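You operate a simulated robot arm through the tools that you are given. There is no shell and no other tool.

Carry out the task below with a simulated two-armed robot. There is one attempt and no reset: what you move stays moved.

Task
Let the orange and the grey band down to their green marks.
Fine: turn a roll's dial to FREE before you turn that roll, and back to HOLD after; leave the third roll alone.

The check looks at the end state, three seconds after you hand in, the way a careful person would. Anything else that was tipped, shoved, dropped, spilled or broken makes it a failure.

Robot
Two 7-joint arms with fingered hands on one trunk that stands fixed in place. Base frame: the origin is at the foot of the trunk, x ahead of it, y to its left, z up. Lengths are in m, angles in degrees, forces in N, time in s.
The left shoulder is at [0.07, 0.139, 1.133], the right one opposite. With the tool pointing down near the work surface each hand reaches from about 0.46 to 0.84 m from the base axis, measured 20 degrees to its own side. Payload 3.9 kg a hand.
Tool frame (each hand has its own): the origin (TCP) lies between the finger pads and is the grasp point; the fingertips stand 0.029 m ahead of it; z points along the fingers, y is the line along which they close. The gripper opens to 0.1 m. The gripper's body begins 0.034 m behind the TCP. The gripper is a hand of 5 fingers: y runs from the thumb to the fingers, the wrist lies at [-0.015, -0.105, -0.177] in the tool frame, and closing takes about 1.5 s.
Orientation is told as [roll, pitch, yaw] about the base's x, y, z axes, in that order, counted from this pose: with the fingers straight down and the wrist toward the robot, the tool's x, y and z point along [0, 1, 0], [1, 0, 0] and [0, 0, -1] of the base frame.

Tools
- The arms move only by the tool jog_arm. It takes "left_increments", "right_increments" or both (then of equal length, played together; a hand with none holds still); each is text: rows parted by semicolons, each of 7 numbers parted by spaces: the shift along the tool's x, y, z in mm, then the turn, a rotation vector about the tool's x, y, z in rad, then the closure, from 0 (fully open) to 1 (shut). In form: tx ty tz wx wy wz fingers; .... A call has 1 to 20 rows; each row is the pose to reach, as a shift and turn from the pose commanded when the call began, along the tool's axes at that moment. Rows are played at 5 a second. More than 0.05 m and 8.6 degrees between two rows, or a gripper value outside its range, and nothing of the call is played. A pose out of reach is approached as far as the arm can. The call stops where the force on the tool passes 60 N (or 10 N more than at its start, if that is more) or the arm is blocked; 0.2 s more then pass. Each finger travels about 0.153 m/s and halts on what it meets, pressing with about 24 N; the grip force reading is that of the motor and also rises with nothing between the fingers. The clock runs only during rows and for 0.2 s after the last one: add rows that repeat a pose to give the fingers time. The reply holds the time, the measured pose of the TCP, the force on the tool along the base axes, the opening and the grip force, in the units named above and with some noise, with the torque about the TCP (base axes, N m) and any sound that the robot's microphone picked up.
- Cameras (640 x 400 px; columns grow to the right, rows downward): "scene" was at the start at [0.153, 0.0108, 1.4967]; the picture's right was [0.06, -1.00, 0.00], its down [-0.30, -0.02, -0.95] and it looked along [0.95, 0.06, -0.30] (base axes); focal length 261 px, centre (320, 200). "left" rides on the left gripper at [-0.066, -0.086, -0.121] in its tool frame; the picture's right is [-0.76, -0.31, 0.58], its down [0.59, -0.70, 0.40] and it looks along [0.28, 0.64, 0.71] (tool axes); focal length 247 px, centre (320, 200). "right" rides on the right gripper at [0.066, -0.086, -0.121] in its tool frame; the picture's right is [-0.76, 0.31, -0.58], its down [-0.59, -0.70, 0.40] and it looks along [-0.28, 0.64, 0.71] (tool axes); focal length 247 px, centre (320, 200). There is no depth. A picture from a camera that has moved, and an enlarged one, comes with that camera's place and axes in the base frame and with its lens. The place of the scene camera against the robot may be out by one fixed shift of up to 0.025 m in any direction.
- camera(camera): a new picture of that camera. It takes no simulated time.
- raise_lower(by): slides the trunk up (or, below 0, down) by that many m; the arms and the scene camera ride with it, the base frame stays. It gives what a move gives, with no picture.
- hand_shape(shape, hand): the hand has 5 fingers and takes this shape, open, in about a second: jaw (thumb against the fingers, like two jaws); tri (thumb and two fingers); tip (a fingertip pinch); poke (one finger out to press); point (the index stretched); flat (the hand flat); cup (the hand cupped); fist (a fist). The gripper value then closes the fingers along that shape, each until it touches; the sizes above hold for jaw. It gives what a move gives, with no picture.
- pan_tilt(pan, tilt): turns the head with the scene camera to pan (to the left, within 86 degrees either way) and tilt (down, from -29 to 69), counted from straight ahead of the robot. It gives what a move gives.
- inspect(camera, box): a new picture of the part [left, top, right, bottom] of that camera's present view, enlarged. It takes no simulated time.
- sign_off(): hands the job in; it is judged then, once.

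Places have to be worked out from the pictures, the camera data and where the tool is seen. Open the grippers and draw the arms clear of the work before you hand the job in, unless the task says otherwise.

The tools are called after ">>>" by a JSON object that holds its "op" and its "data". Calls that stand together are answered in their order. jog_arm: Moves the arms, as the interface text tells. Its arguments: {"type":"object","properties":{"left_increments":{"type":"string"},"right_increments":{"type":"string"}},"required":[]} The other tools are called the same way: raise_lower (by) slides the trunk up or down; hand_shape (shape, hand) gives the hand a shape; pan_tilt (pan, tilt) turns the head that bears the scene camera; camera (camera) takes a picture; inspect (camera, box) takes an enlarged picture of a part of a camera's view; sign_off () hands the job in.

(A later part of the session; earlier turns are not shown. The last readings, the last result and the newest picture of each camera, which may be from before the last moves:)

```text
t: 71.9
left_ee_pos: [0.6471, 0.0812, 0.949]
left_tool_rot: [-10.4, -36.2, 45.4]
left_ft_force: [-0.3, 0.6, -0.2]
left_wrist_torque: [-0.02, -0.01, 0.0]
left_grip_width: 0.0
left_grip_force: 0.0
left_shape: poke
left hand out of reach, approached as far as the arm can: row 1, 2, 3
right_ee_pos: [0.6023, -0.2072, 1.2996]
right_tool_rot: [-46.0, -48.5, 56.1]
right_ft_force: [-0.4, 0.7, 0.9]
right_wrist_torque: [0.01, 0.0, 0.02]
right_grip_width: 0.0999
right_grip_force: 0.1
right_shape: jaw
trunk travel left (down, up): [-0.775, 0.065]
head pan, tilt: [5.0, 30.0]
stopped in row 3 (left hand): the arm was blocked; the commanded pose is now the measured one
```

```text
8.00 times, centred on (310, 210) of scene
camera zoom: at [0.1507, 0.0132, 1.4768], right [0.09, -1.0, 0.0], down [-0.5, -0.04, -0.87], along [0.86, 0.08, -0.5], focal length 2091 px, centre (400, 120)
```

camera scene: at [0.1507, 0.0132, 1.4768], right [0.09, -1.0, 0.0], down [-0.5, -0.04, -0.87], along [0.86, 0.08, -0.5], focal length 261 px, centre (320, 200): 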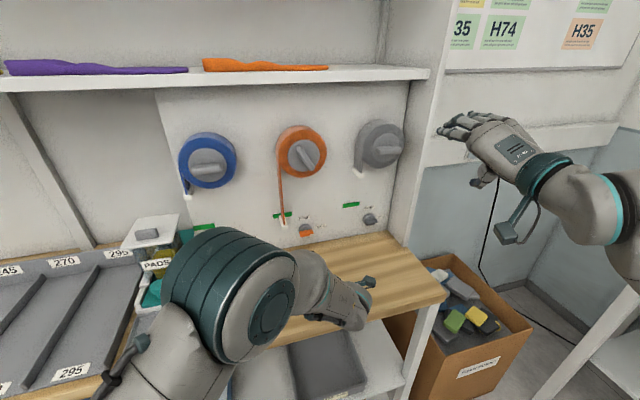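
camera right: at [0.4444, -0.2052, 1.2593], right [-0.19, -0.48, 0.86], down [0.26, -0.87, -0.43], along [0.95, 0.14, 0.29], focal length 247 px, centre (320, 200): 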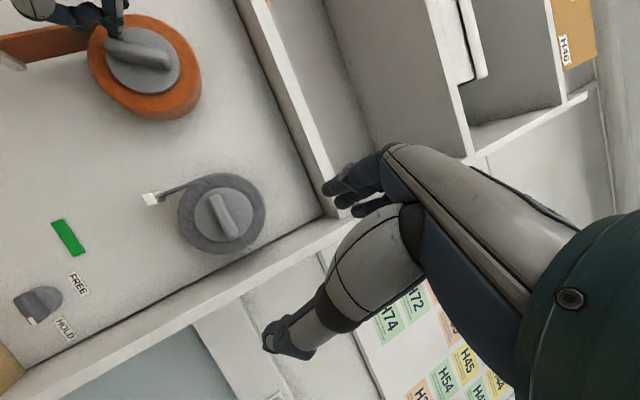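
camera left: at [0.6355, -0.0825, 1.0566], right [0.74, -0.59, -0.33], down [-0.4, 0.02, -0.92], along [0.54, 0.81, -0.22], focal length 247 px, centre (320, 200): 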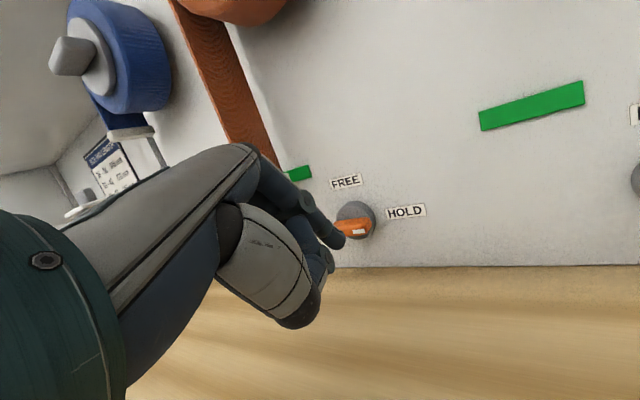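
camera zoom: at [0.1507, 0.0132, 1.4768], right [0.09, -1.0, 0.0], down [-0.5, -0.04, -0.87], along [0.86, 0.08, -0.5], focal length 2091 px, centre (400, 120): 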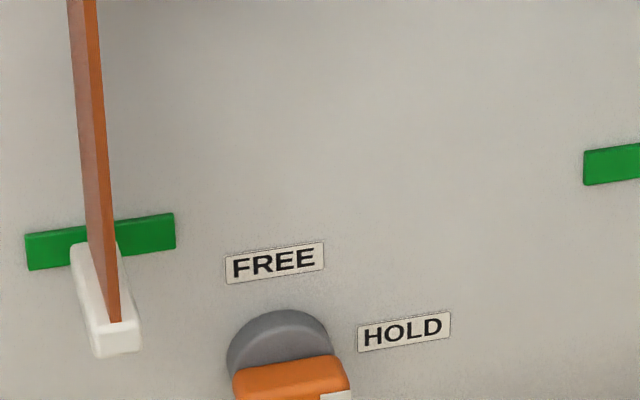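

The left arm took an odd swing: the hand went low and the move was stopped as blocked. I look at the left camera and a closer scene view before moving again.

>>> {"op": "camera", "data": {"camera": "left"}}

>>> {"op": "inspect", "data": {"camera": "scene", "box": [120, 200, 440, 400]}}

>>> {"op": "camera", "data": {"camera": "right"}}

```text
taken
camera left: at [0.5746, -0.054, 1.0034], right [0.61, -0.59, -0.53], down [-0.55, 0.16, -0.82], along [0.57, 0.79, -0.23], focal length 247 px, centre (320, 200)
```

left: 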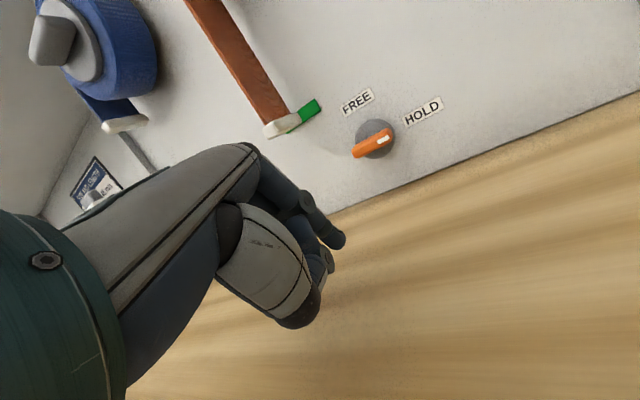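

```text
2.00 times, centred on (280, 300) of scene
camera zoom: at [0.1507, 0.0132, 1.4768], right [0.09, -1.0, 0.0], down [-0.5, -0.04, -0.87], along [0.86, 0.08, -0.5], focal length 523 px, centre (400, 0)
```

zoom: 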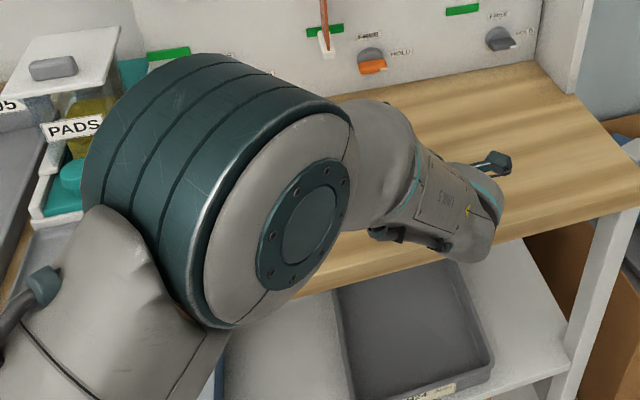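

```text
taken
camera right: at [0.4454, -0.2051, 1.2587], right [-0.19, -0.48, 0.86], down [0.26, -0.87, -0.43], along [0.95, 0.14, 0.29], focal length 247 px, centre (320, 200)
```

right: 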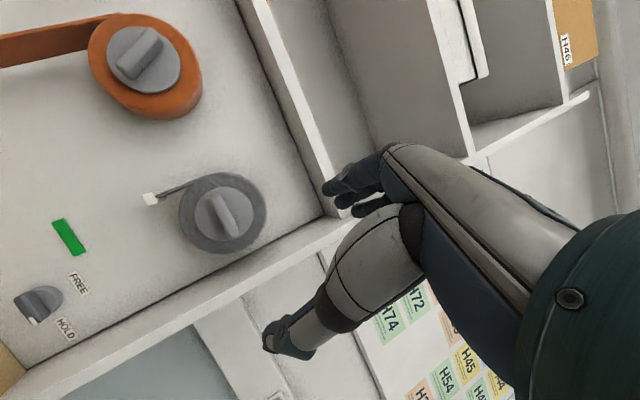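

Nothing is visibly touched; the arm has just folded with the elbow high and near the head. I lift the hand straight up in small steps.

>>> {"op": "jog_arm", "data": {"left_increments": "-2.9 11.8 -15.9 0 0 0 0; -5.8 23.6 -31.8 0 0 0 0; -8.7 35.4 -47.6 0 0 0 0; -11.6 47.2 -63.5 0 0 0 0"}}

>>> {"op": "camera", "data": {"camera": "scene"}}

```text
t: 72.7
left_ee_pos: [0.6267, 0.097, 0.9266]
left_tool_rot: [-4.1, -29.3, 43.8]
left_ft_force: [-0.8, -2.3, 9.1]
left_wrist_torque: [0.11, 0.04, -0.01]
left_grip_width: 0.0001
left_grip_force: 0.1
left_shape: poke
right_ee_pos: [0.6006, -0.2092, 1.3005]
right_tool_rot: [-46.0, -48.3, 56.2]
right_ft_force: [-0.6, -0.1, -0.3]
right_wrist_torque: [-0.01, 0.0, 0.02]
right_grip_width: 0.1
right_grip_force: 0.0
right_shape: jaw
trunk travel left (down, up): [-0.775, 0.065]
head pan, tilt: [5.0, 30.0]
stopped in row 4 (left hand): the arm was blocked; the commanded pose is now the measured one
```

```text
taken
camera scene: at [0.1486, 0.0128, 1.4772], right [0.09, -1.0, 0.0], down [-0.5, -0.04, -0.87], along [0.86, 0.08, -0.5], focal length 261 px, centre (320, 200)
```

scene: 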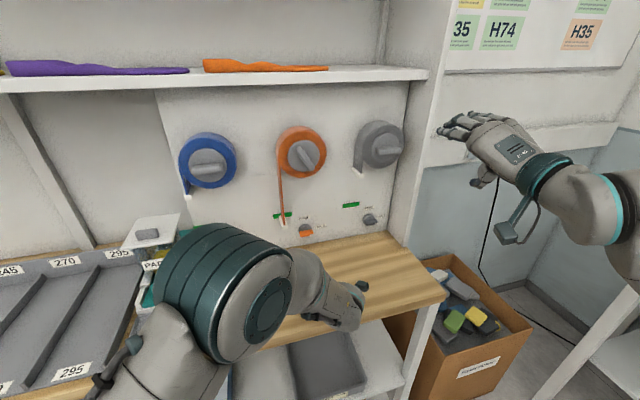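

The hand sank instead and the fingertip now touches the bare bench (9 N). I try a single small upward step to see how the arm responds.

>>> {"op": "jog_arm", "data": {"left_increments": "0 5 -8 0 0 0 0; 0 5 -8 0 0 0 0"}}

```text
t: 73.3
left_ee_pos: [0.6261, 0.1077, 0.9271]
left_tool_rot: [-4.1, -27.8, 45.3]
left_ft_force: [-0.2, 0.1, 0.3]
left_wrist_torque: [-0.03, 0.0, 0.02]
left_grip_width: 0.0
left_grip_force: 0.0
left_shape: poke
right_ee_pos: [0.601, -0.2074, 1.3004]
right_tool_rot: [-46.0, -48.4, 56.1]
right_ft_force: [-0.5, -0.4, -0.3]
right_wrist_torque: [0.0, 0.01, -0.01]
right_grip_width: 0.0999
right_grip_force: 0.1
right_shape: jaw
trunk travel left (down, up): [-0.775, 0.065]
head pan, tilt: [5.0, 30.0]
```

No force now and the step was accepted. I continue upward gently, 30 mm.

>>> {"op": "jog_arm", "data": {"left_increments": "-0.6 4.7 -8.8 0 0 0 0; -1.3 9.3 -17.7 0 0 0 0; -1.9 14 -26.5 0 0 0 0; -1.9 14 -26.5 0 0 0 0"}}

>>> {"op": "camera", "data": {"camera": "scene"}}

```text
t: 74.5
left_ee_pos: [0.616, 0.1169, 0.9265]
left_tool_rot: [-1.8, -25.4, 45.3]
left_ft_force: [-0.5, -1.7, 12.9]
left_wrist_torque: [0.14, 0.02, -0.01]
left_grip_width: 0.0
left_grip_force: 0.2
left_shape: poke
right_ee_pos: [0.6015, -0.2096, 1.3002]
right_tool_rot: [-46.0, -48.4, 56.2]
right_ft_force: [0.1, 0.6, 0.1]
right_wrist_torque: [0.03, 0.01, 0.0]
right_grip_width: 0.0999
right_grip_force: 0.1
right_shape: jaw
trunk travel left (down, up): [-0.775, 0.065]
head pan, tilt: [5.0, 30.0]
stopped in row 4 (left hand): the arm was blocked; the commanded pose is now the measured one
```

```text
taken
camera scene: at [0.1487, 0.013, 1.4769], right [0.09, -1.0, 0.0], down [-0.5, -0.04, -0.87], along [0.86, 0.08, -0.5], focal length 261 px, centre (320, 200)
```

scene: 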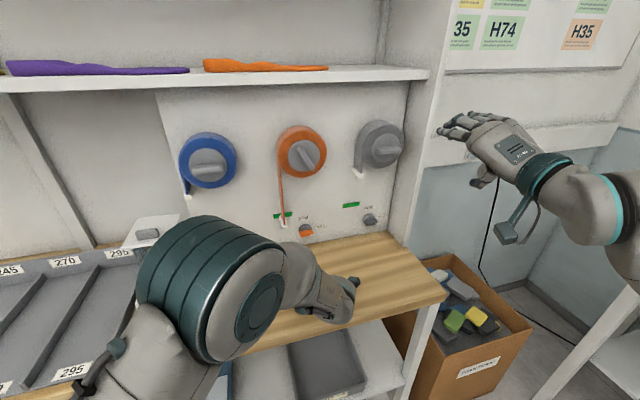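

Upward commands keep getting converted into an elbow swing, with the fingertip resting on the bench. I use the trunk to lift everything by 6 cm, which frees the hand without relying on the arm.

>>> {"op": "raise_lower", "data": {"by": 0.06}}

>>> {"op": "camera", "data": {"camera": "left"}}

>>> {"op": "camera", "data": {"camera": "scene"}}

```text
t: 75.5
left_ee_pos: [0.6164, 0.1167, 0.9858]
left_tool_rot: [-1.8, -25.0, 45.3]
left_ft_force: [-0.7, 0.2, 0.4]
left_wrist_torque: [0.0, 0.01, 0.0]
left_grip_width: 0.0
left_grip_force: 0.1
left_shape: poke
right_ee_pos: [0.6033, -0.2091, 1.3604]
right_tool_rot: [-46.0, -48.4, 56.1]
right_ft_force: [-0.1, -0.7, 0.3]
right_wrist_torque: [0.03, 0.04, 0.02]
right_grip_width: 0.1001
right_grip_force: 0.0
right_shape: jaw
trunk travel left (down, up): [-0.835, 0.005]
head pan, tilt: [5.0, 30.0]
```

```text
taken
camera left: at [0.5689, -0.0192, 1.0592], right [0.52, -0.58, -0.63], down [-0.73, 0.08, -0.68], along [0.44, 0.81, -0.38], focal length 247 px, centre (320, 200)
```

left: 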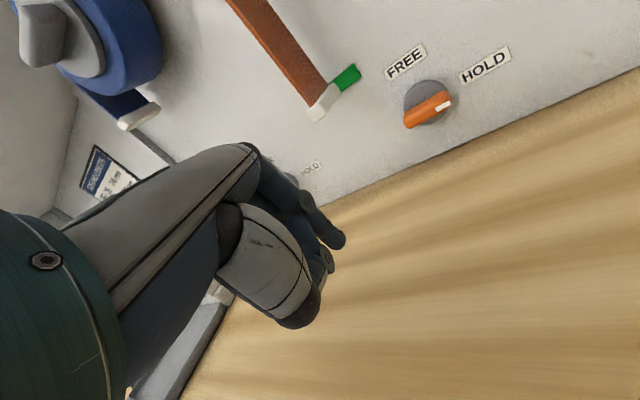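

```text
taken
camera scene: at [0.1504, 0.0131, 1.5369], right [0.09, -1.0, 0.0], down [-0.5, -0.04, -0.87], along [0.86, 0.08, -0.5], focal length 261 px, centre (320, 200)
```

scene: 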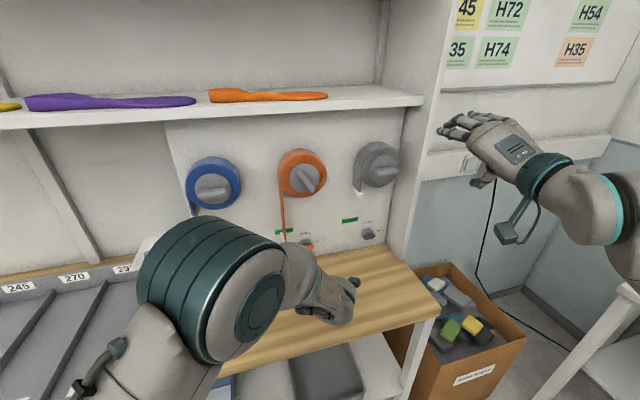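

The hand is free at z≈0.99. The wrist bend was at its limit because the hand yawed out to 45°; I turn the yaw back by 30° while moving left and up, which should unbend it.

>>> {"op": "jog_arm", "data": {"left_increments": "12.7 9.6 -7 0.0025 -0.0369 0.0791 0; 25.4 19.3 -13.9 0.005 -0.0738 0.1582 0; 38.2 28.9 -20.9 0.0075 -0.1107 0.2374 0; 50.9 38.5 -27.9 0.01 -0.1476 0.3165 0; 63.6 48.2 -34.8 0.0124 -0.1845 0.3956 0; 76.3 57.8 -41.8 0.0149 -0.2214 0.4747 0"}}

>>> {"op": "camera", "data": {"camera": "scene"}}

```text
t: 76.4
left_ee_pos: [0.5687, 0.169, 0.938]
left_tool_rot: [1.0, -16.4, 31.2]
left_ft_force: [-0.8, 0.0, -0.8]
left_wrist_torque: [0.01, 0.0, 0.01]
left_grip_width: 0.0
left_grip_force: 0.1
left_shape: poke
right_ee_pos: [0.6017, -0.207, 1.36]
right_tool_rot: [-46.1, -48.4, 56.2]
right_ft_force: [0.2, -0.4, -0.8]
right_wrist_torque: [0.01, 0.01, -0.04]
right_grip_width: 0.1
right_grip_force: 0.0
right_shape: jaw
trunk travel left (down, up): [-0.835, 0.005]
head pan, tilt: [5.0, 30.0]
stopped in row 4 (left hand): the arm was blocked; the commanded pose is now the measured one
```

```text
taken
camera scene: at [0.1495, 0.014, 1.537], right [0.09, -1.0, 0.0], down [-0.5, -0.04, -0.87], along [0.86, 0.08, -0.5], focal length 261 px, centre (320, 200)
```

scene: 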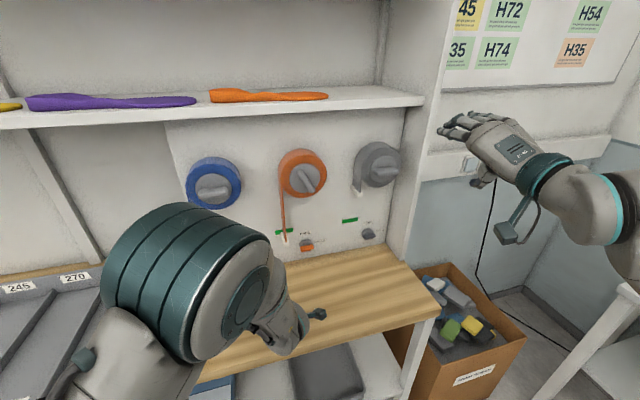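

The elbow is swinging back out to the left, which is the good posture, but the hand is low again. I try a small pure-up step in this fingers-down attitude.

>>> {"op": "jog_arm", "data": {"left_increments": "0.2 2.8 -9.6 0 0 0 0; 0.3 5.6 -19.2 0 0 0 0"}}

```text
t: 77.0
left_ee_pos: [0.5666, 0.1731, 0.9548]
left_tool_rot: [0.9, -15.6, 32.0]
left_ft_force: [0.7, 0.3, -0.9]
left_wrist_torque: [0.01, -0.02, 0.01]
left_grip_width: 0.0003
left_grip_force: 0.0
left_shape: poke
right_ee_pos: [0.6019, -0.2073, 1.3598]
right_tool_rot: [-46.0, -48.5, 56.2]
right_ft_force: [0.7, -0.6, -0.1]
right_wrist_torque: [-0.02, -0.01, 0.01]
right_grip_width: 0.0998
right_grip_force: 0.0
right_shape: jaw
trunk travel left (down, up): [-0.835, 0.005]
head pan, tilt: [5.0, 30.0]
```

It responded correctly. I keep going up, 16 cm with a slight drift back and left.

>>> {"op": "jog_arm", "data": {"left_increments": "6 3.5 -20 0 0 0 0; 12 7 -40 0 0 0 0; 18 10 -60 0 0 0 0; 24 13.5 -80 0 0 0 0; 31 17 -100 0 0 0 0; 37 20.5 -120 0 0 0 0; 43 24 -140 0 0 0 0; 49.2 27.3 -158 0 0 0 0"}}

>>> {"op": "camera", "data": {"camera": "scene"}}

```text
t: 78.8
left_ee_pos: [0.5294, 0.1975, 1.1188]
left_tool_rot: [1.3, -16.7, 30.7]
left_ft_force: [-0.7, 0.8, -0.1]
left_wrist_torque: [0.0, -0.01, -0.03]
left_grip_width: 0.0
left_grip_force: 0.1
left_shape: poke
right_ee_pos: [0.6022, -0.2039, 1.3598]
right_tool_rot: [-46.1, -48.2, 56.4]
right_ft_force: [0.8, -0.4, -0.6]
right_wrist_torque: [0.0, 0.01, -0.03]
right_grip_width: 0.0999
right_grip_force: 0.0
right_shape: jaw
trunk travel left (down, up): [-0.835, 0.005]
head pan, tilt: [5.0, 30.0]
```

```text
taken
camera scene: at [0.1501, 0.0173, 1.5369], right [0.09, -1.0, 0.0], down [-0.5, -0.05, -0.87], along [0.86, 0.07, -0.5], focal length 261 px, centre (320, 200)
```

scene: 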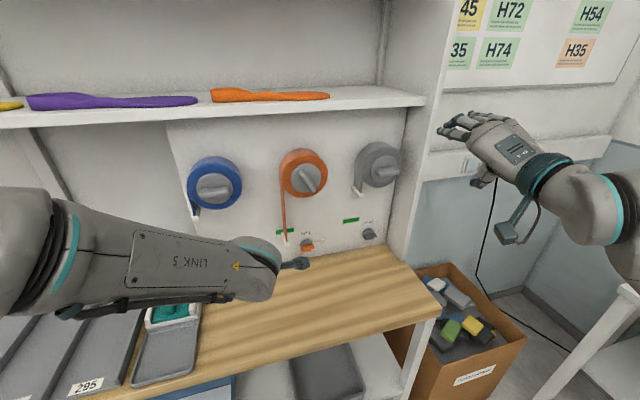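

Recovered, elbow out left as before. I raise the left hand further out of the way and then view everything.

>>> {"op": "jog_arm", "data": {"left_increments": "10 6 -20.6 0 0 0 0; 20 12 -41.2 0 0 0 0; 30 18 -61.8 0 0 0 0; 40 24.6 -82.4 0 0 0 0; 50 31 -103 0 0 0 0; 60.5 36.9 -123.6 0 0 0 0"}}

>>> {"op": "camera", "data": {"camera": "scene"}}

>>> {"op": "inspect", "data": {"camera": "scene", "box": [170, 130, 420, 286]}}

```text
t: 80.2
left_ee_pos: [0.4995, 0.2449, 1.2495]
left_tool_rot: [1.2, -16.6, 30.8]
left_ft_force: [0.1, -0.6, 0.1]
left_wrist_torque: [0.01, -0.02, 0.02]
left_grip_width: 0.0001
left_grip_force: 0.1
left_shape: poke
right_ee_pos: [0.6013, -0.2068, 1.3611]
right_tool_rot: [-46.0, -48.4, 56.2]
right_ft_force: [0.2, 0.2, -0.1]
right_wrist_torque: [-0.02, -0.04, -0.04]
right_grip_width: 0.0998
right_grip_force: 0.0
right_shape: jaw
trunk travel left (down, up): [-0.835, 0.005]
head pan, tilt: [5.0, 30.0]
```

```text
taken
camera scene: at [0.1494, 0.0132, 1.537], right [0.09, -1.0, 0.0], down [-0.5, -0.04, -0.87], along [0.86, 0.08, -0.5], focal length 261 px, centre (320, 200)
```

scene: 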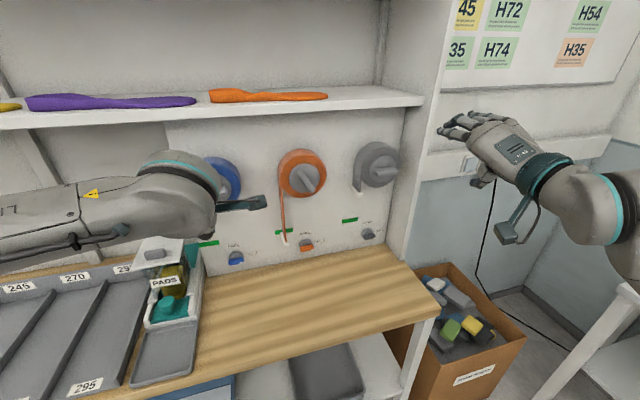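

```text
2.56 times, centred on (295, 208) of scene
camera zoom: at [0.1494, 0.0132, 1.537], right [0.09, -1.0, 0.0], down [-0.5, -0.04, -0.87], along [0.86, 0.08, -0.5], focal length 669 px, centre (384, 180)
```

zoom: 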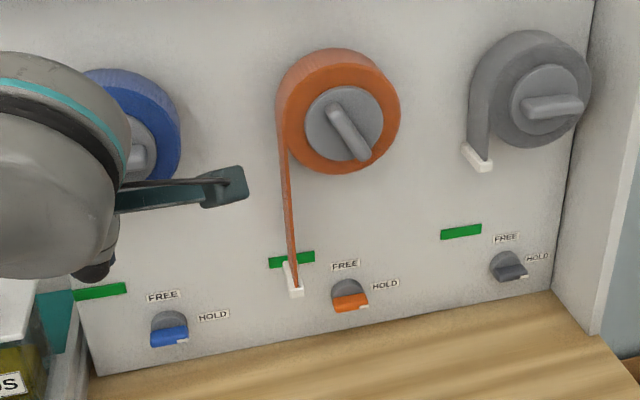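

The orange side is finished (dial at HOLD, tag on mark). For the grey roll I'll use the right hand in the same way: lower the trunk back to where it was and set the right hand to the poke shape.

>>> {"op": "raise_lower", "data": {"by": -0.06}}

>>> {"op": "hand_shape", "data": {"hand": "right", "shape": "poke"}}

>>> {"op": "camera", "data": {"camera": "right"}}

```text
t: 81.2
left_ee_pos: [0.4981, 0.2441, 1.1902]
left_tool_rot: [1.3, -16.6, 30.8]
left_ft_force: [0.5, -0.9, 0.7]
left_wrist_torque: [0.03, 0.02, -0.01]
left_grip_width: 0.0
left_grip_force: 0.1
left_shape: poke
right_ee_pos: [0.6024, -0.2092, 1.2998]
right_tool_rot: [-46.0, -48.4, 56.1]
right_ft_force: [0.2, -0.1, -0.2]
right_wrist_torque: [0.01, -0.02, -0.01]
right_grip_width: 0.0999
right_grip_force: 0.0
right_shape: jaw
trunk travel left (down, up): [-0.775, 0.065]
head pan, tilt: [5.0, 30.0]
```

```text
t: 82.1
left_ee_pos: [0.4992, 0.2451, 1.1895]
left_tool_rot: [1.3, -16.7, 30.9]
left_ft_force: [-0.2, 0.6, 0.2]
left_wrist_torque: [0.02, 0.0, 0.02]
left_grip_width: 0.0
left_grip_force: 0.1
left_shape: poke
right_ee_pos: [0.6021, -0.2075, 1.3016]
right_tool_rot: [-46.0, -48.4, 56.0]
right_ft_force: [-0.9, 0.3, 0.2]
right_wrist_torque: [0.02, -0.02, 0.01]
right_grip_width: 0.0
right_grip_force: 0.0
right_shape: poke
trunk travel left (down, up): [-0.775, 0.065]
head pan, tilt: [5.0, 30.0]
```

```text
taken
camera right: at [0.4448, -0.2053, 1.259], right [-0.19, -0.48, 0.86], down [0.26, -0.87, -0.43], along [0.95, 0.14, 0.29], focal length 247 px, centre (320, 200)
```

right: 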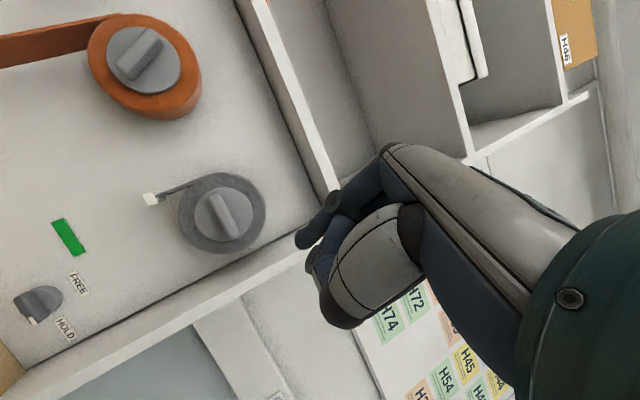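

The right hand mirrors the left. I start it toward the grey dial, half of the path first.

>>> {"op": "jog_arm", "data": {"right_increments": "16 -8.6 29.9 0.0216 0.0231 -0.0253 0; 31.9 -17.2 59.8 0.0432 0.0462 -0.0506 0; 47.9 -25.9 89.7 0.0648 0.0692 -0.0759 0; 63.8 -34.5 119.6 0.0864 0.0923 -0.1012 0; 79.8 -43.1 149.5 0.108 0.1154 -0.1265 0"}}

>>> {"op": "camera", "data": {"camera": "right"}}

>>> {"op": "camera", "data": {"camera": "scene"}}

```text
t: 83.3
left_ee_pos: [0.4995, 0.245, 1.189]
left_tool_rot: [1.3, -16.6, 30.8]
left_ft_force: [0.3, 0.0, 0.6]
left_wrist_torque: [0.0, 0.0, -0.06]
left_grip_width: 0.0002
left_grip_force: 0.0
left_shape: poke
right_ee_pos: [0.6987, -0.1594, 1.1603]
right_tool_rot: [-40.4, -38.9, 57.6]
right_ft_force: [-0.6, 1.0, 0.0]
right_wrist_torque: [0.0, 0.0, 0.03]
right_grip_width: 0.0001
right_grip_force: 0.1
right_shape: poke
trunk travel left (down, up): [-0.775, 0.065]
head pan, tilt: [5.0, 30.0]
```

```text
taken
camera right: at [0.5374, -0.1747, 1.144], right [-0.01, -0.4, 0.92], down [0.28, -0.88, -0.38], along [0.96, 0.25, 0.12], focal length 247 px, centre (320, 200)
```

right: 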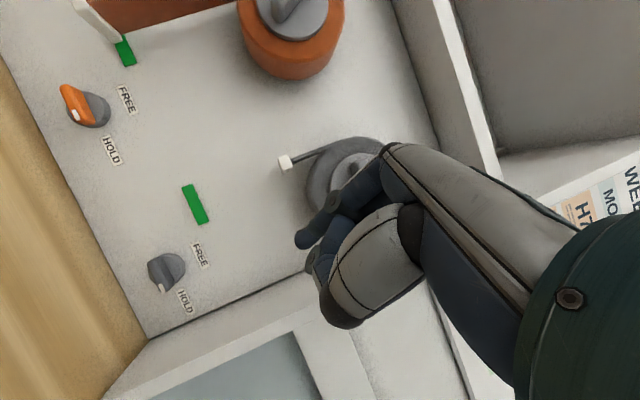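

```text
taken
camera scene: at [0.151, 0.0134, 1.4769], right [0.09, -1.0, 0.0], down [-0.5, -0.04, -0.87], along [0.86, 0.08, -0.5], focal length 261 px, centre (320, 200)
```

scene: 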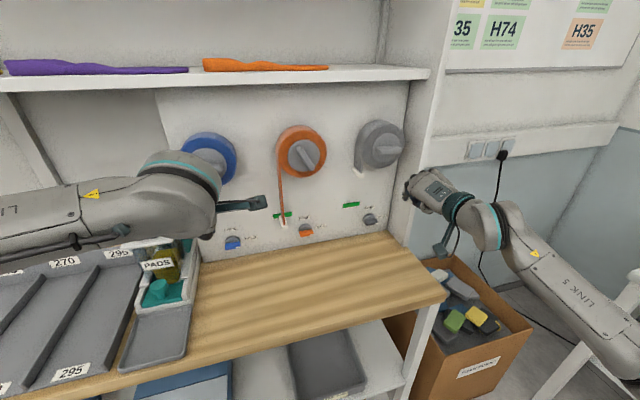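

Smooth and no flags. I continue the second half to the pre-poke place in front of the grey dial.

>>> {"op": "jog_arm", "data": {"right_increments": "12.9 -3.2 32.1 0.0216 0.0231 -0.0253 0; 25.8 -6.3 64.2 0.0432 0.0462 -0.0506 0; 38.8 -9.5 96.2 0.0648 0.0692 -0.0759 0; 51.7 -12.6 128.3 0.0864 0.0923 -0.1012 0; 64.6 -15.8 160.4 0.108 0.1154 -0.1265 0; 64.6 -15.8 160.4 0.108 0.1154 -0.1265 0"}}

>>> {"op": "camera", "data": {"camera": "right"}}

>>> {"op": "inspect", "data": {"camera": "scene", "box": [290, 140, 450, 270]}}

```text
t: 84.7
left_ee_pos: [0.4981, 0.2439, 1.1898]
left_tool_rot: [1.3, -16.7, 30.8]
left_ft_force: [0.4, -0.2, 0.0]
left_wrist_torque: [-0.01, 0.01, 0.0]
left_grip_width: 0.0001
left_grip_force: 0.1
left_shape: poke
right_ee_pos: [0.7926, -0.1136, 1.0234]
right_tool_rot: [-35.1, -29.6, 60.0]
right_ft_force: [0.3, -0.2, 0.3]
right_wrist_torque: [0.02, -0.05, 0.01]
right_grip_width: 0.0
right_grip_force: 0.1
right_shape: poke
trunk travel left (down, up): [-0.775, 0.065]
head pan, tilt: [5.0, 30.0]
```

```text
taken
camera right: at [0.6319, -0.1439, 1.033], right [0.16, -0.3, 0.94], down [0.31, -0.89, -0.34], along [0.94, 0.34, -0.05], focal length 247 px, centre (320, 200)
```

right: 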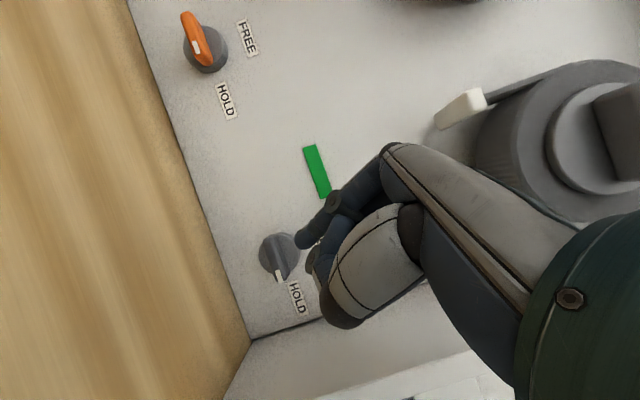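

```text
3.08 times, centred on (370, 205) of scene
camera zoom: at [0.1492, 0.0126, 1.4771], right [0.09, -1.0, 0.0], down [-0.5, -0.04, -0.87], along [0.86, 0.08, -0.5], focal length 804 px, centre (166, 185)
```

zoom: 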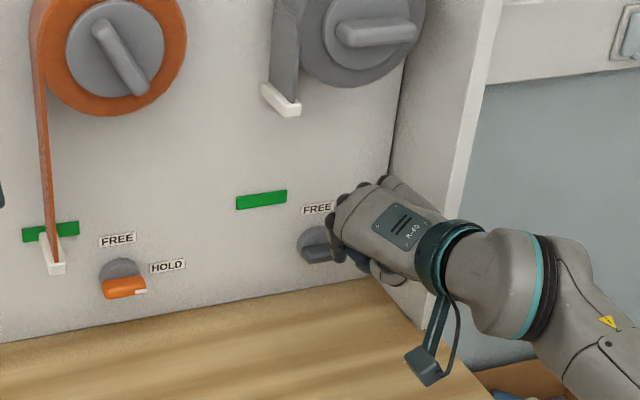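

The fingertip is right by the grey dial in view (image right = up, image down = panel right). I zoom to measure.

>>> {"op": "inspect", "data": {"camera": "right", "box": [210, 190, 370, 315]}}

```text
3.20 times, centred on (290, 252) of right
camera zoom: at [0.6319, -0.1439, 1.033], right [0.16, -0.3, 0.94], down [0.31, -0.89, -0.34], along [0.94, 0.34, -0.05], focal length 790 px, centre (416, 32)
```

zoom: 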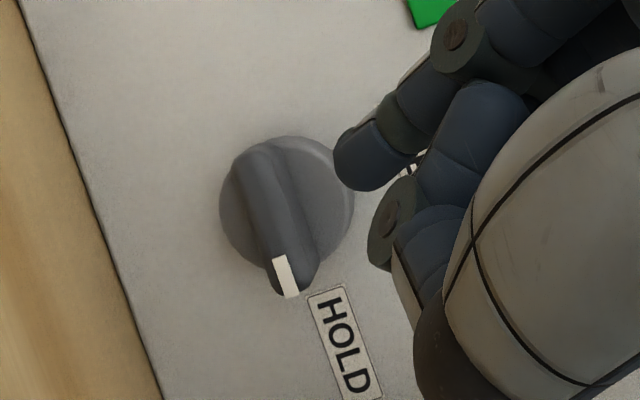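

Measurements agree with my model (bar front centre at about [0.858, -0.102, 0.967]). I move the fingertip in to just above the left half of the grey dial's bar.

>>> {"op": "jog_arm", "data": {"right_increments": "-2.6 7.9 12.6 0 0 0 0; -5.1 15.9 25.2 0 0 0 0; -7.7 23.8 37.8 0 0 0 0; -7.7 23.8 37.8 0 0 0 0"}}

>>> {"op": "inspect", "data": {"camera": "right", "box": [210, 190, 370, 315]}}

```text
t: 85.7
left_ee_pos: [0.4977, 0.2447, 1.1895]
left_tool_rot: [1.2, -16.6, 30.8]
left_ft_force: [-0.3, -0.5, -0.4]
left_wrist_torque: [0.0, 0.04, 0.0]
left_grip_width: 0.0002
left_grip_force: 0.1
left_shape: poke
right_ee_pos: [0.8317, -0.098, 1.0121]
right_tool_rot: [-35.1, -29.6, 60.0]
right_ft_force: [-0.6, -0.7, -0.2]
right_wrist_torque: [-0.01, 0.01, 0.02]
right_grip_width: 0.0
right_grip_force: 0.0
right_shape: poke
trunk travel left (down, up): [-0.775, 0.065]
head pan, tilt: [5.0, 30.0]
```

```text
3.20 times, centred on (290, 252) of right
camera zoom: at [0.6735, -0.1283, 1.022], right [0.16, -0.3, 0.94], down [0.31, -0.89, -0.34], along [0.94, 0.34, -0.05], focal length 790 px, centre (416, 32)
```

zoom: 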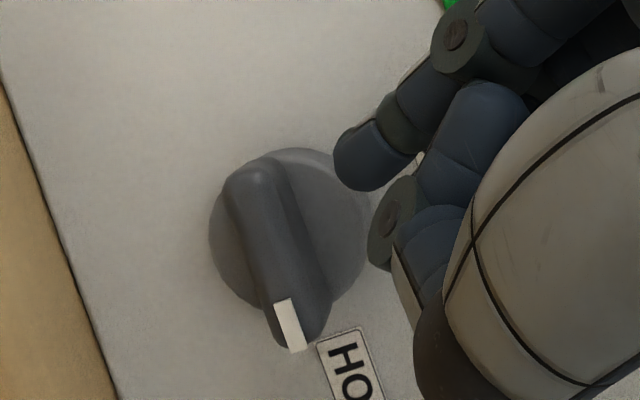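

The tip is ~1.2 cm above the bar's left half. I push straight down 16 mm and check.

>>> {"op": "jog_arm", "data": {"right_increments": "2.5 -2.5 3.5 0 0 0 0; 5 -5 7.1 0 0 0 0; 6.5 -6.5 9.2 0 0 0 0; 8 -8 11.3 0 0 0 0; 8 -8 11.3 0 0 0 0"}}

>>> {"op": "inspect", "data": {"camera": "right", "box": [210, 190, 370, 315]}}

```text
t: 86.9
left_ee_pos: [0.4985, 0.2452, 1.1893]
left_tool_rot: [1.3, -16.6, 30.8]
left_ft_force: [0.1, 0.7, -0.1]
left_wrist_torque: [0.0, -0.03, 0.02]
left_grip_width: 0.0
left_grip_force: 0.0
left_shape: poke
right_ee_pos: [0.832, -0.0969, 0.9961]
right_tool_rot: [-35.1, -29.7, 59.9]
right_ft_force: [-0.1, 0.3, 0.5]
right_wrist_torque: [-0.01, 0.01, 0.0]
right_grip_width: 0.0003
right_grip_force: 0.2
right_shape: poke
trunk travel left (down, up): [-0.775, 0.065]
head pan, tilt: [5.0, 30.0]
```

```text
3.20 times, centred on (290, 252) of right
camera zoom: at [0.6732, -0.1282, 1.0054], right [0.16, -0.3, 0.94], down [0.31, -0.89, -0.34], along [0.94, 0.34, -0.05], focal length 790 px, centre (416, 32)
```

zoom: 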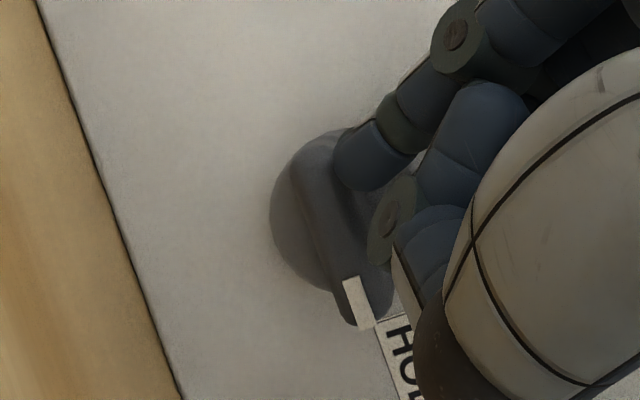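

The finger slid in front of the bar without touching. I go back up, 10 mm deeper, and look.

>>> {"op": "jog_arm", "data": {"right_increments": "-4 4 -5.7 0 0 0 0; -8 8 -11.3 0 0 0 0; -9.5 11.3 -7.9 0 0 0 0; -11 14.7 -4.5 0 0 0 0; -11 14.7 -4.5 0 0 0 0"}}

>>> {"op": "inspect", "data": {"camera": "right", "box": [210, 190, 370, 315]}}

```text
t: 88.1
left_ee_pos: [0.4998, 0.2451, 1.1889]
left_tool_rot: [1.3, -16.7, 30.8]
left_ft_force: [0.4, 0.1, -0.3]
left_wrist_torque: [0.0, 0.01, 0.03]
left_grip_width: 0.0001
left_grip_force: 0.0
left_shape: poke
right_ee_pos: [0.841, -0.095, 1.0122]
right_tool_rot: [-35.1, -29.5, 59.9]
right_ft_force: [-0.5, 0.4, 0.0]
right_wrist_torque: [0.0, 0.01, 0.0]
right_grip_width: 0.0001
right_grip_force: 0.1
right_shape: poke
trunk travel left (down, up): [-0.775, 0.065]
head pan, tilt: [5.0, 30.0]
```

```text
3.20 times, centred on (290, 252) of right
camera zoom: at [0.6827, -0.125, 1.0221], right [0.16, -0.3, 0.94], down [0.31, -0.89, -0.34], along [0.94, 0.34, -0.05], focal length 790 px, centre (416, 32)
```

zoom: 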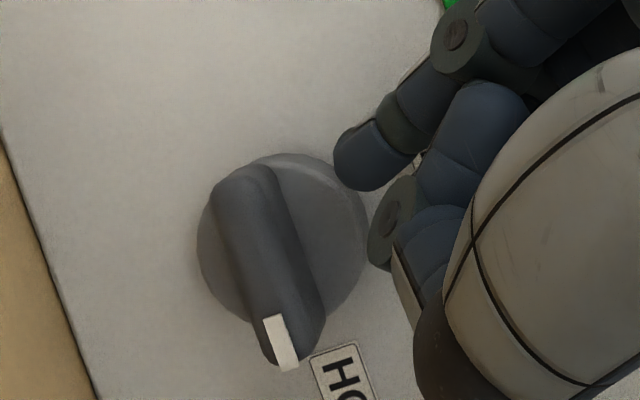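

Now deeper. I push down again, 18 mm in steps.

>>> {"op": "jog_arm", "data": {"right_increments": "3 -3 4.2 0 0 0 0; 5 -5 7.1 0 0 0 0; 7 -7 9.9 0 0 0 0; 9 -9 12.7 0 0 0 0; 9 -9 12.7 0 0 0 0"}}

>>> {"op": "inspect", "data": {"camera": "right", "box": [210, 190, 370, 315]}}

```text
t: 89.3
left_ee_pos: [0.4972, 0.2446, 1.1897]
left_tool_rot: [1.3, -16.6, 30.7]
left_ft_force: [0.2, -0.2, -0.8]
left_wrist_torque: [-0.06, 0.0, -0.02]
left_grip_width: 0.0
left_grip_force: 0.1
left_shape: poke
right_ee_pos: [0.8412, -0.0924, 0.9944]
right_tool_rot: [-35.1, -29.7, 60.0]
right_ft_force: [-0.5, 0.3, 2.1]
right_wrist_torque: [0.02, 0.0, 0.01]
right_grip_width: 0.0
right_grip_force: 0.0
right_shape: poke
trunk travel left (down, up): [-0.775, 0.065]
head pan, tilt: [5.0, 30.0]
```

```text
3.20 times, centred on (290, 252) of right
camera zoom: at [0.6823, -0.1243, 1.0038], right [0.16, -0.3, 0.94], down [0.31, -0.89, -0.34], along [0.94, 0.34, -0.05], focal length 790 px, centre (416, 32)
```

zoom: 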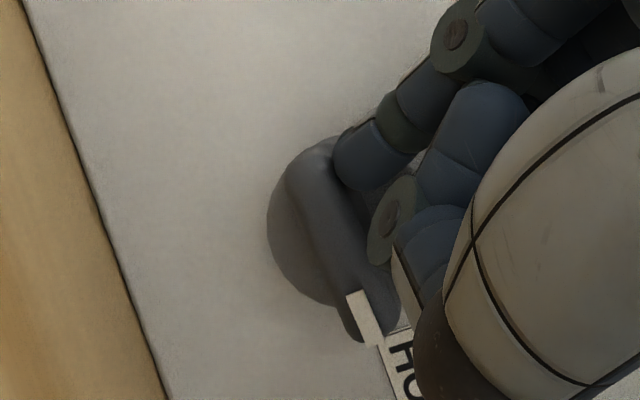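

Contact (2 N) and the bar just begins to turn. I go 5 mm more and watch that the curled middle finger doesn't block the other end.

>>> {"op": "jog_arm", "data": {"right_increments": "1.3 -1.3 1.8 0 0 0 0; 2.5 -2.5 3.5 0 0 0 0; 2.5 -2.5 3.5 0 0 0 0"}}

>>> {"op": "inspect", "data": {"camera": "right", "box": [210, 190, 370, 315]}}

```text
t: 90.1
left_ee_pos: [0.4989, 0.2454, 1.19]
left_tool_rot: [1.1, -16.7, 30.8]
left_ft_force: [0.5, 0.2, -0.3]
left_wrist_torque: [0.01, 0.03, 0.0]
left_grip_width: 0.0
left_grip_force: 0.0
left_shape: poke
right_ee_pos: [0.8413, -0.0944, 0.9893]
right_tool_rot: [-35.1, -29.6, 59.9]
right_ft_force: [-0.9, 2.3, 3.3]
right_wrist_torque: [0.07, -0.09, -0.01]
right_grip_width: 0.0
right_grip_force: 0.1
right_shape: poke
trunk travel left (down, up): [-0.775, 0.065]
head pan, tilt: [5.0, 30.0]
```

```text
3.20 times, centred on (290, 252) of right
camera zoom: at [0.682, -0.1244, 0.9991], right [0.16, -0.3, 0.94], down [0.31, -0.89, -0.34], along [0.94, 0.34, -0.05], focal length 790 px, centre (416, 32)
```

zoom: 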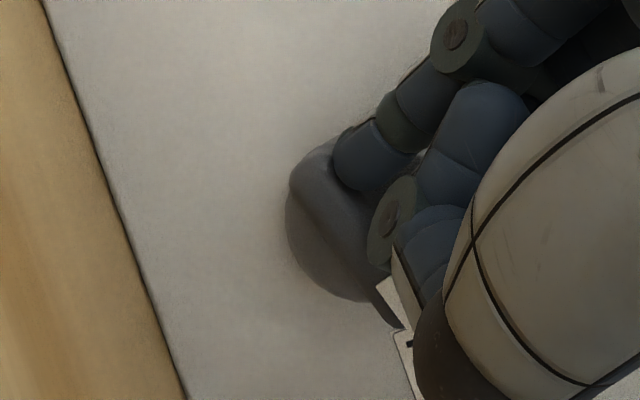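

It is turning (about 12° now) with only ~4 N. I continue another 6 mm.

>>> {"op": "jog_arm", "data": {"right_increments": "1.5 -1.5 2.1 0 0 0 0; 3 -3 4.2 0 0 0 0; 3 -3 4.2 0 0 0 0"}}

>>> {"op": "inspect", "data": {"camera": "right", "box": [210, 190, 370, 315]}}

>>> {"op": "inspect", "data": {"camera": "scene", "box": [330, 190, 410, 240]}}

```text
t: 90.9
left_ee_pos: [0.4963, 0.2453, 1.1919]
left_tool_rot: [1.2, -16.8, 30.9]
left_ft_force: [0.0, -0.6, -0.7]
left_wrist_torque: [0.02, -0.01, -0.01]
left_grip_width: 0.0
left_grip_force: 0.0
left_shape: poke
right_ee_pos: [0.8396, -0.0931, 0.9877]
right_tool_rot: [-35.4, -29.9, 60.1]
right_ft_force: [-1.8, 2.6, 14.5]
right_wrist_torque: [0.0, -0.34, 0.03]
right_grip_width: 0.0003
right_grip_force: 0.1
right_shape: poke
trunk travel left (down, up): [-0.775, 0.065]
head pan, tilt: [5.0, 30.0]
```

```text
3.20 times, centred on (290, 252) of right
camera zoom: at [0.6802, -0.1233, 0.996], right [0.15, -0.3, 0.94], down [0.31, -0.89, -0.34], along [0.94, 0.34, -0.04], focal length 790 px, centre (416, 32)
```

zoom: 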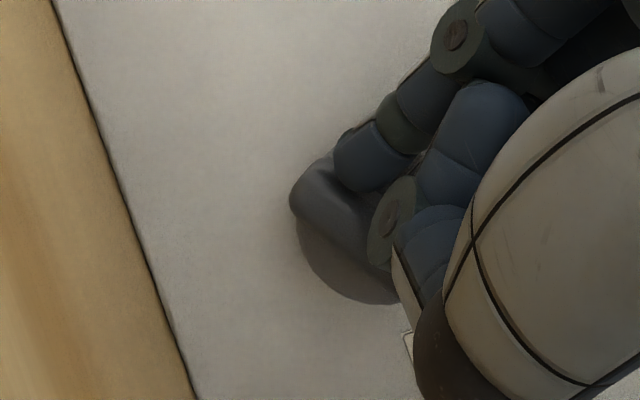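

```text
8.00 times, centred on (370, 215) of scene
camera zoom: at [0.1459, 0.0142, 1.4775], right [0.09, -1.0, 0.0], down [-0.5, -0.04, -0.87], along [0.86, 0.08, -0.5], focal length 2091 px, centre (-80, 80)
```

zoom: 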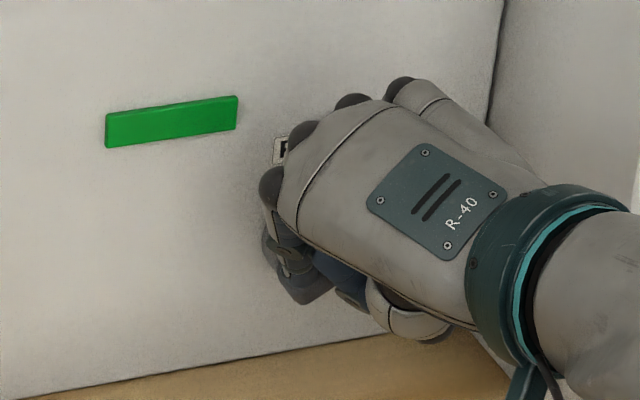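

Force jumped to 14 N — the bar's rising end is likely meeting the curled middle finger. I back out and will un-roll the hand so only the index comes near the dial.

>>> {"op": "jog_arm", "data": {"right_increments": "-2 2 -2.8 0 0 0 0; 2.5 -8 -13 0 0 0 0; 7 -18 -23 0 0 0 0; 11.5 -28 -33.5 0 0 0 0; 11.5 -28 -33.5 0 0 0 0"}}

>>> {"op": "inspect", "data": {"camera": "right", "box": [210, 190, 370, 315]}}

```text
t: 92.1
left_ee_pos: [0.4991, 0.2436, 1.1892]
left_tool_rot: [1.3, -16.7, 30.7]
left_ft_force: [0.0, -1.0, -0.1]
left_wrist_torque: [0.02, -0.01, 0.0]
left_grip_width: 0.0002
left_grip_force: 0.0
left_shape: poke
right_ee_pos: [0.7991, -0.1096, 0.9852]
right_tool_rot: [-35.1, -29.7, 59.9]
right_ft_force: [0.3, -0.7, -0.2]
right_wrist_torque: [-0.03, -0.01, -0.04]
right_grip_width: 0.0001
right_grip_force: 0.0
right_shape: poke
trunk travel left (down, up): [-0.775, 0.065]
head pan, tilt: [5.0, 30.0]
```

```text
3.20 times, centred on (290, 252) of right
camera zoom: at [0.6402, -0.1404, 0.9959], right [0.16, -0.3, 0.94], down [0.31, -0.89, -0.34], along [0.94, 0.34, -0.05], focal length 790 px, centre (416, 32)
```

zoom: 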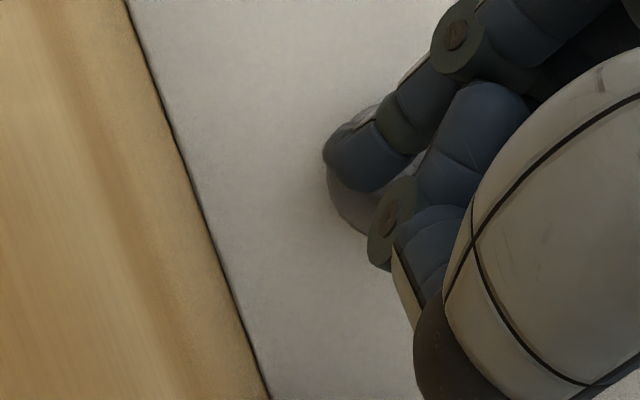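

I raise the hand 3 cm and roll it back about 34° (toward palm-down) here at the standoff.

>>> {"op": "jog_arm", "data": {"right_increments": "-3 3 -4.2 0 0 0.12 0; -6 6 -8.5 0 0 0.24 0; -9 9 -12.7 0 0 0.36 0; -12 12 -17 0 0 0.48 0; -15 15 -21.2 0 0 0.6 0; -15 15 -21.2 0 0 0.6 0"}}

>>> {"op": "camera", "data": {"camera": "right"}}

>>> {"op": "inspect", "data": {"camera": "scene", "box": [310, 170, 470, 270]}}

```text
t: 93.5
left_ee_pos: [0.4981, 0.2445, 1.1891]
left_tool_rot: [1.1, -16.7, 30.9]
left_ft_force: [-1.3, 0.1, 0.2]
left_wrist_torque: [0.0, 0.0, 0.01]
left_grip_width: 0.0
left_grip_force: 0.0
left_shape: poke
right_ee_pos: [0.8374, -0.1318, 1.0211]
right_tool_rot: [-10.7, -43.0, 22.4]
right_ft_force: [-0.2, 0.2, 0.3]
right_wrist_torque: [0.03, 0.02, -0.02]
right_grip_width: 0.0002
right_grip_force: 0.0
right_shape: poke
right hand out of reach, approached as far as the arm can: row 5, 6
trunk travel left (down, up): [-0.775, 0.065]
head pan, tilt: [5.0, 30.0]
```

```text
taken
camera right: at [0.679, -0.1047, 1.039], right [0.0, -0.69, 0.73], down [-0.05, -0.73, -0.69], along [1.0, -0.03, -0.03], focal length 247 px, centre (320, 200)
```

right: 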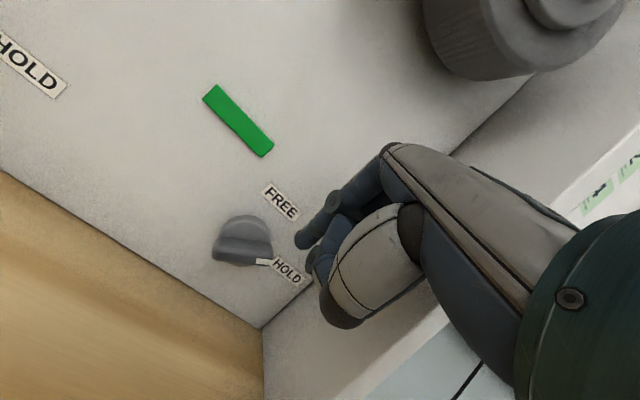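

```text
4.00 times, centred on (390, 220) of scene
camera zoom: at [0.149, 0.0132, 1.4771], right [0.09, -1.0, 0.0], down [-0.5, -0.04, -0.87], along [0.86, 0.08, -0.5], focal length 1046 px, centre (40, 120)
```

zoom: 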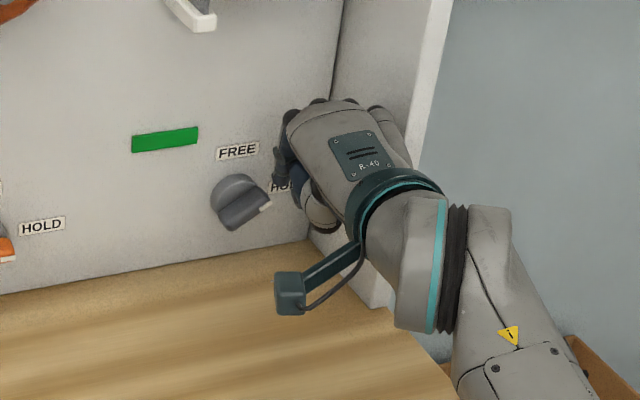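

The roll-back hit the arm's limit and the hand drifted toward the wall side without touching. I return to the reachable rolled attitude and try the "point" shape, whose stretched index should stand out farther from the other fingers.

>>> {"op": "jog_arm", "data": {"right_increments": "0 0 -10 0 0 -0.11 0; 6 -5 -20 0 0 -0.22 0; 14 -11 -26 0 0 -0.33 0; 23 -17 -26 0 0 -0.44 0; 31.6 -23.7 -26 0 0 -0.55 0; 31.6 -23.7 -26 0 0 -0.55 0"}}

>>> {"op": "hand_shape", "data": {"hand": "right", "shape": "point"}}

>>> {"op": "camera", "data": {"camera": "right"}}

>>> {"op": "inspect", "data": {"camera": "scene", "box": [310, 170, 470, 270]}}

```text
t: 94.9
left_ee_pos: [0.4997, 0.2444, 1.1899]
left_tool_rot: [1.3, -16.7, 30.9]
left_ft_force: [0.3, 0.5, -0.4]
left_wrist_torque: [0.0, -0.01, 0.02]
left_grip_width: 0.0001
left_grip_force: 0.0
left_shape: poke
right_ee_pos: [0.7968, -0.1105, 1.0177]
right_tool_rot: [-33.7, -31.2, 57.3]
right_ft_force: [-0.3, 0.7, 0.3]
right_wrist_torque: [-0.01, -0.01, -0.01]
right_grip_width: 0.0002
right_grip_force: 0.1
right_shape: poke
trunk travel left (down, up): [-0.775, 0.065]
head pan, tilt: [5.0, 30.0]
```

```text
t: 95.8
left_ee_pos: [0.4992, 0.2448, 1.189]
left_tool_rot: [1.3, -16.7, 30.8]
left_ft_force: [0.1, 0.2, 0.3]
left_wrist_torque: [-0.03, 0.0, 0.0]
left_grip_width: 0.0001
left_grip_force: 0.0
left_shape: poke
right_ee_pos: [0.7978, -0.1107, 1.0192]
right_tool_rot: [-33.7, -31.2, 57.2]
right_ft_force: [-0.8, 0.3, 0.1]
right_wrist_torque: [-0.02, 0.04, 0.0]
right_grip_width: 0.0002
right_grip_force: 0.1
right_shape: point
trunk travel left (down, up): [-0.775, 0.065]
head pan, tilt: [5.0, 30.0]
```

```text
taken
camera right: at [0.6368, -0.135, 1.0275], right [0.15, -0.34, 0.93], down [0.27, -0.89, -0.37], along [0.95, 0.31, -0.04], focal length 247 px, centre (320, 200)
```

right: 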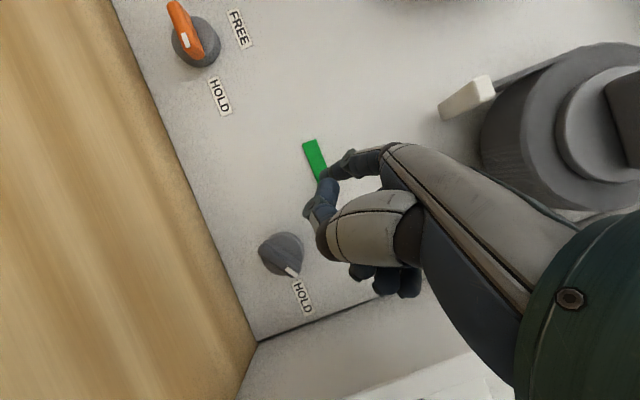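

```text
4.00 times, centred on (390, 220) of scene
camera zoom: at [0.1499, 0.0131, 1.477], right [0.09, -1.0, 0.0], down [-0.5, -0.04, -0.87], along [0.86, 0.08, -0.5], focal length 1046 px, centre (40, 120)
```

zoom: 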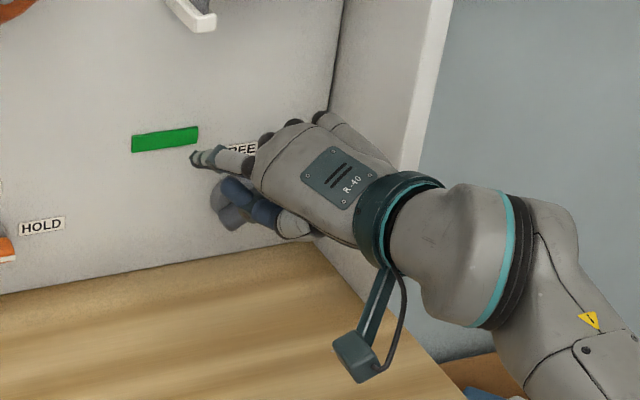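

The stretched index now stands well out, above the thumb. I zoom to locate its tip relative to the dial.

>>> {"op": "inspect", "data": {"camera": "right", "box": [240, 120, 440, 300]}}

>>> {"op": "inspect", "data": {"camera": "scene", "box": [335, 195, 415, 245]}}

```text
2.22 times, centred on (340, 210) of right
camera zoom: at [0.6368, -0.135, 1.0275], right [0.15, -0.34, 0.93], down [0.27, -0.89, -0.37], along [0.95, 0.31, -0.04], focal length 549 px, centre (276, 178)
```

zoom: 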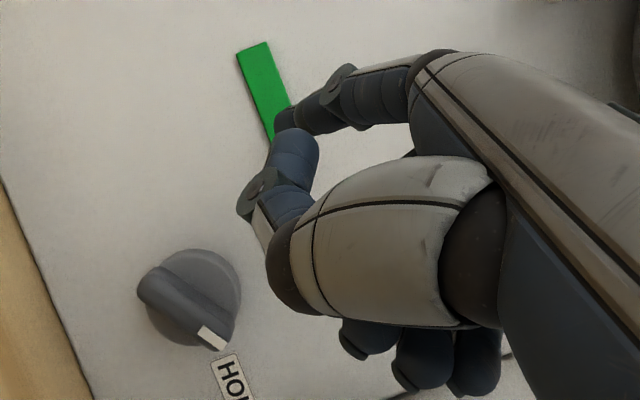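

```text
8.00 times, centred on (375, 220) of scene
camera zoom: at [0.1499, 0.0131, 1.477], right [0.09, -1.0, 0.0], down [-0.5, -0.04, -0.87], along [0.86, 0.08, -0.5], focal length 2091 px, centre (-120, 40)
```

zoom: 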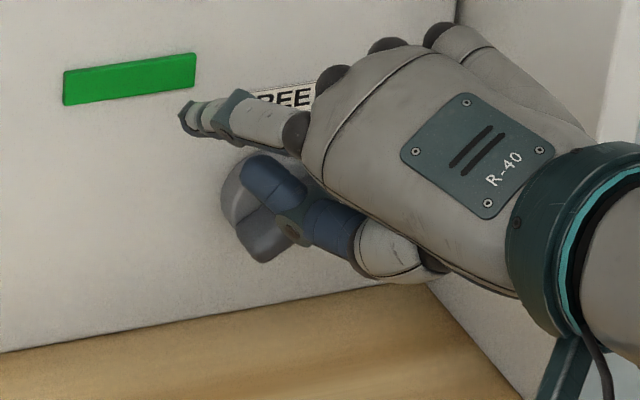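

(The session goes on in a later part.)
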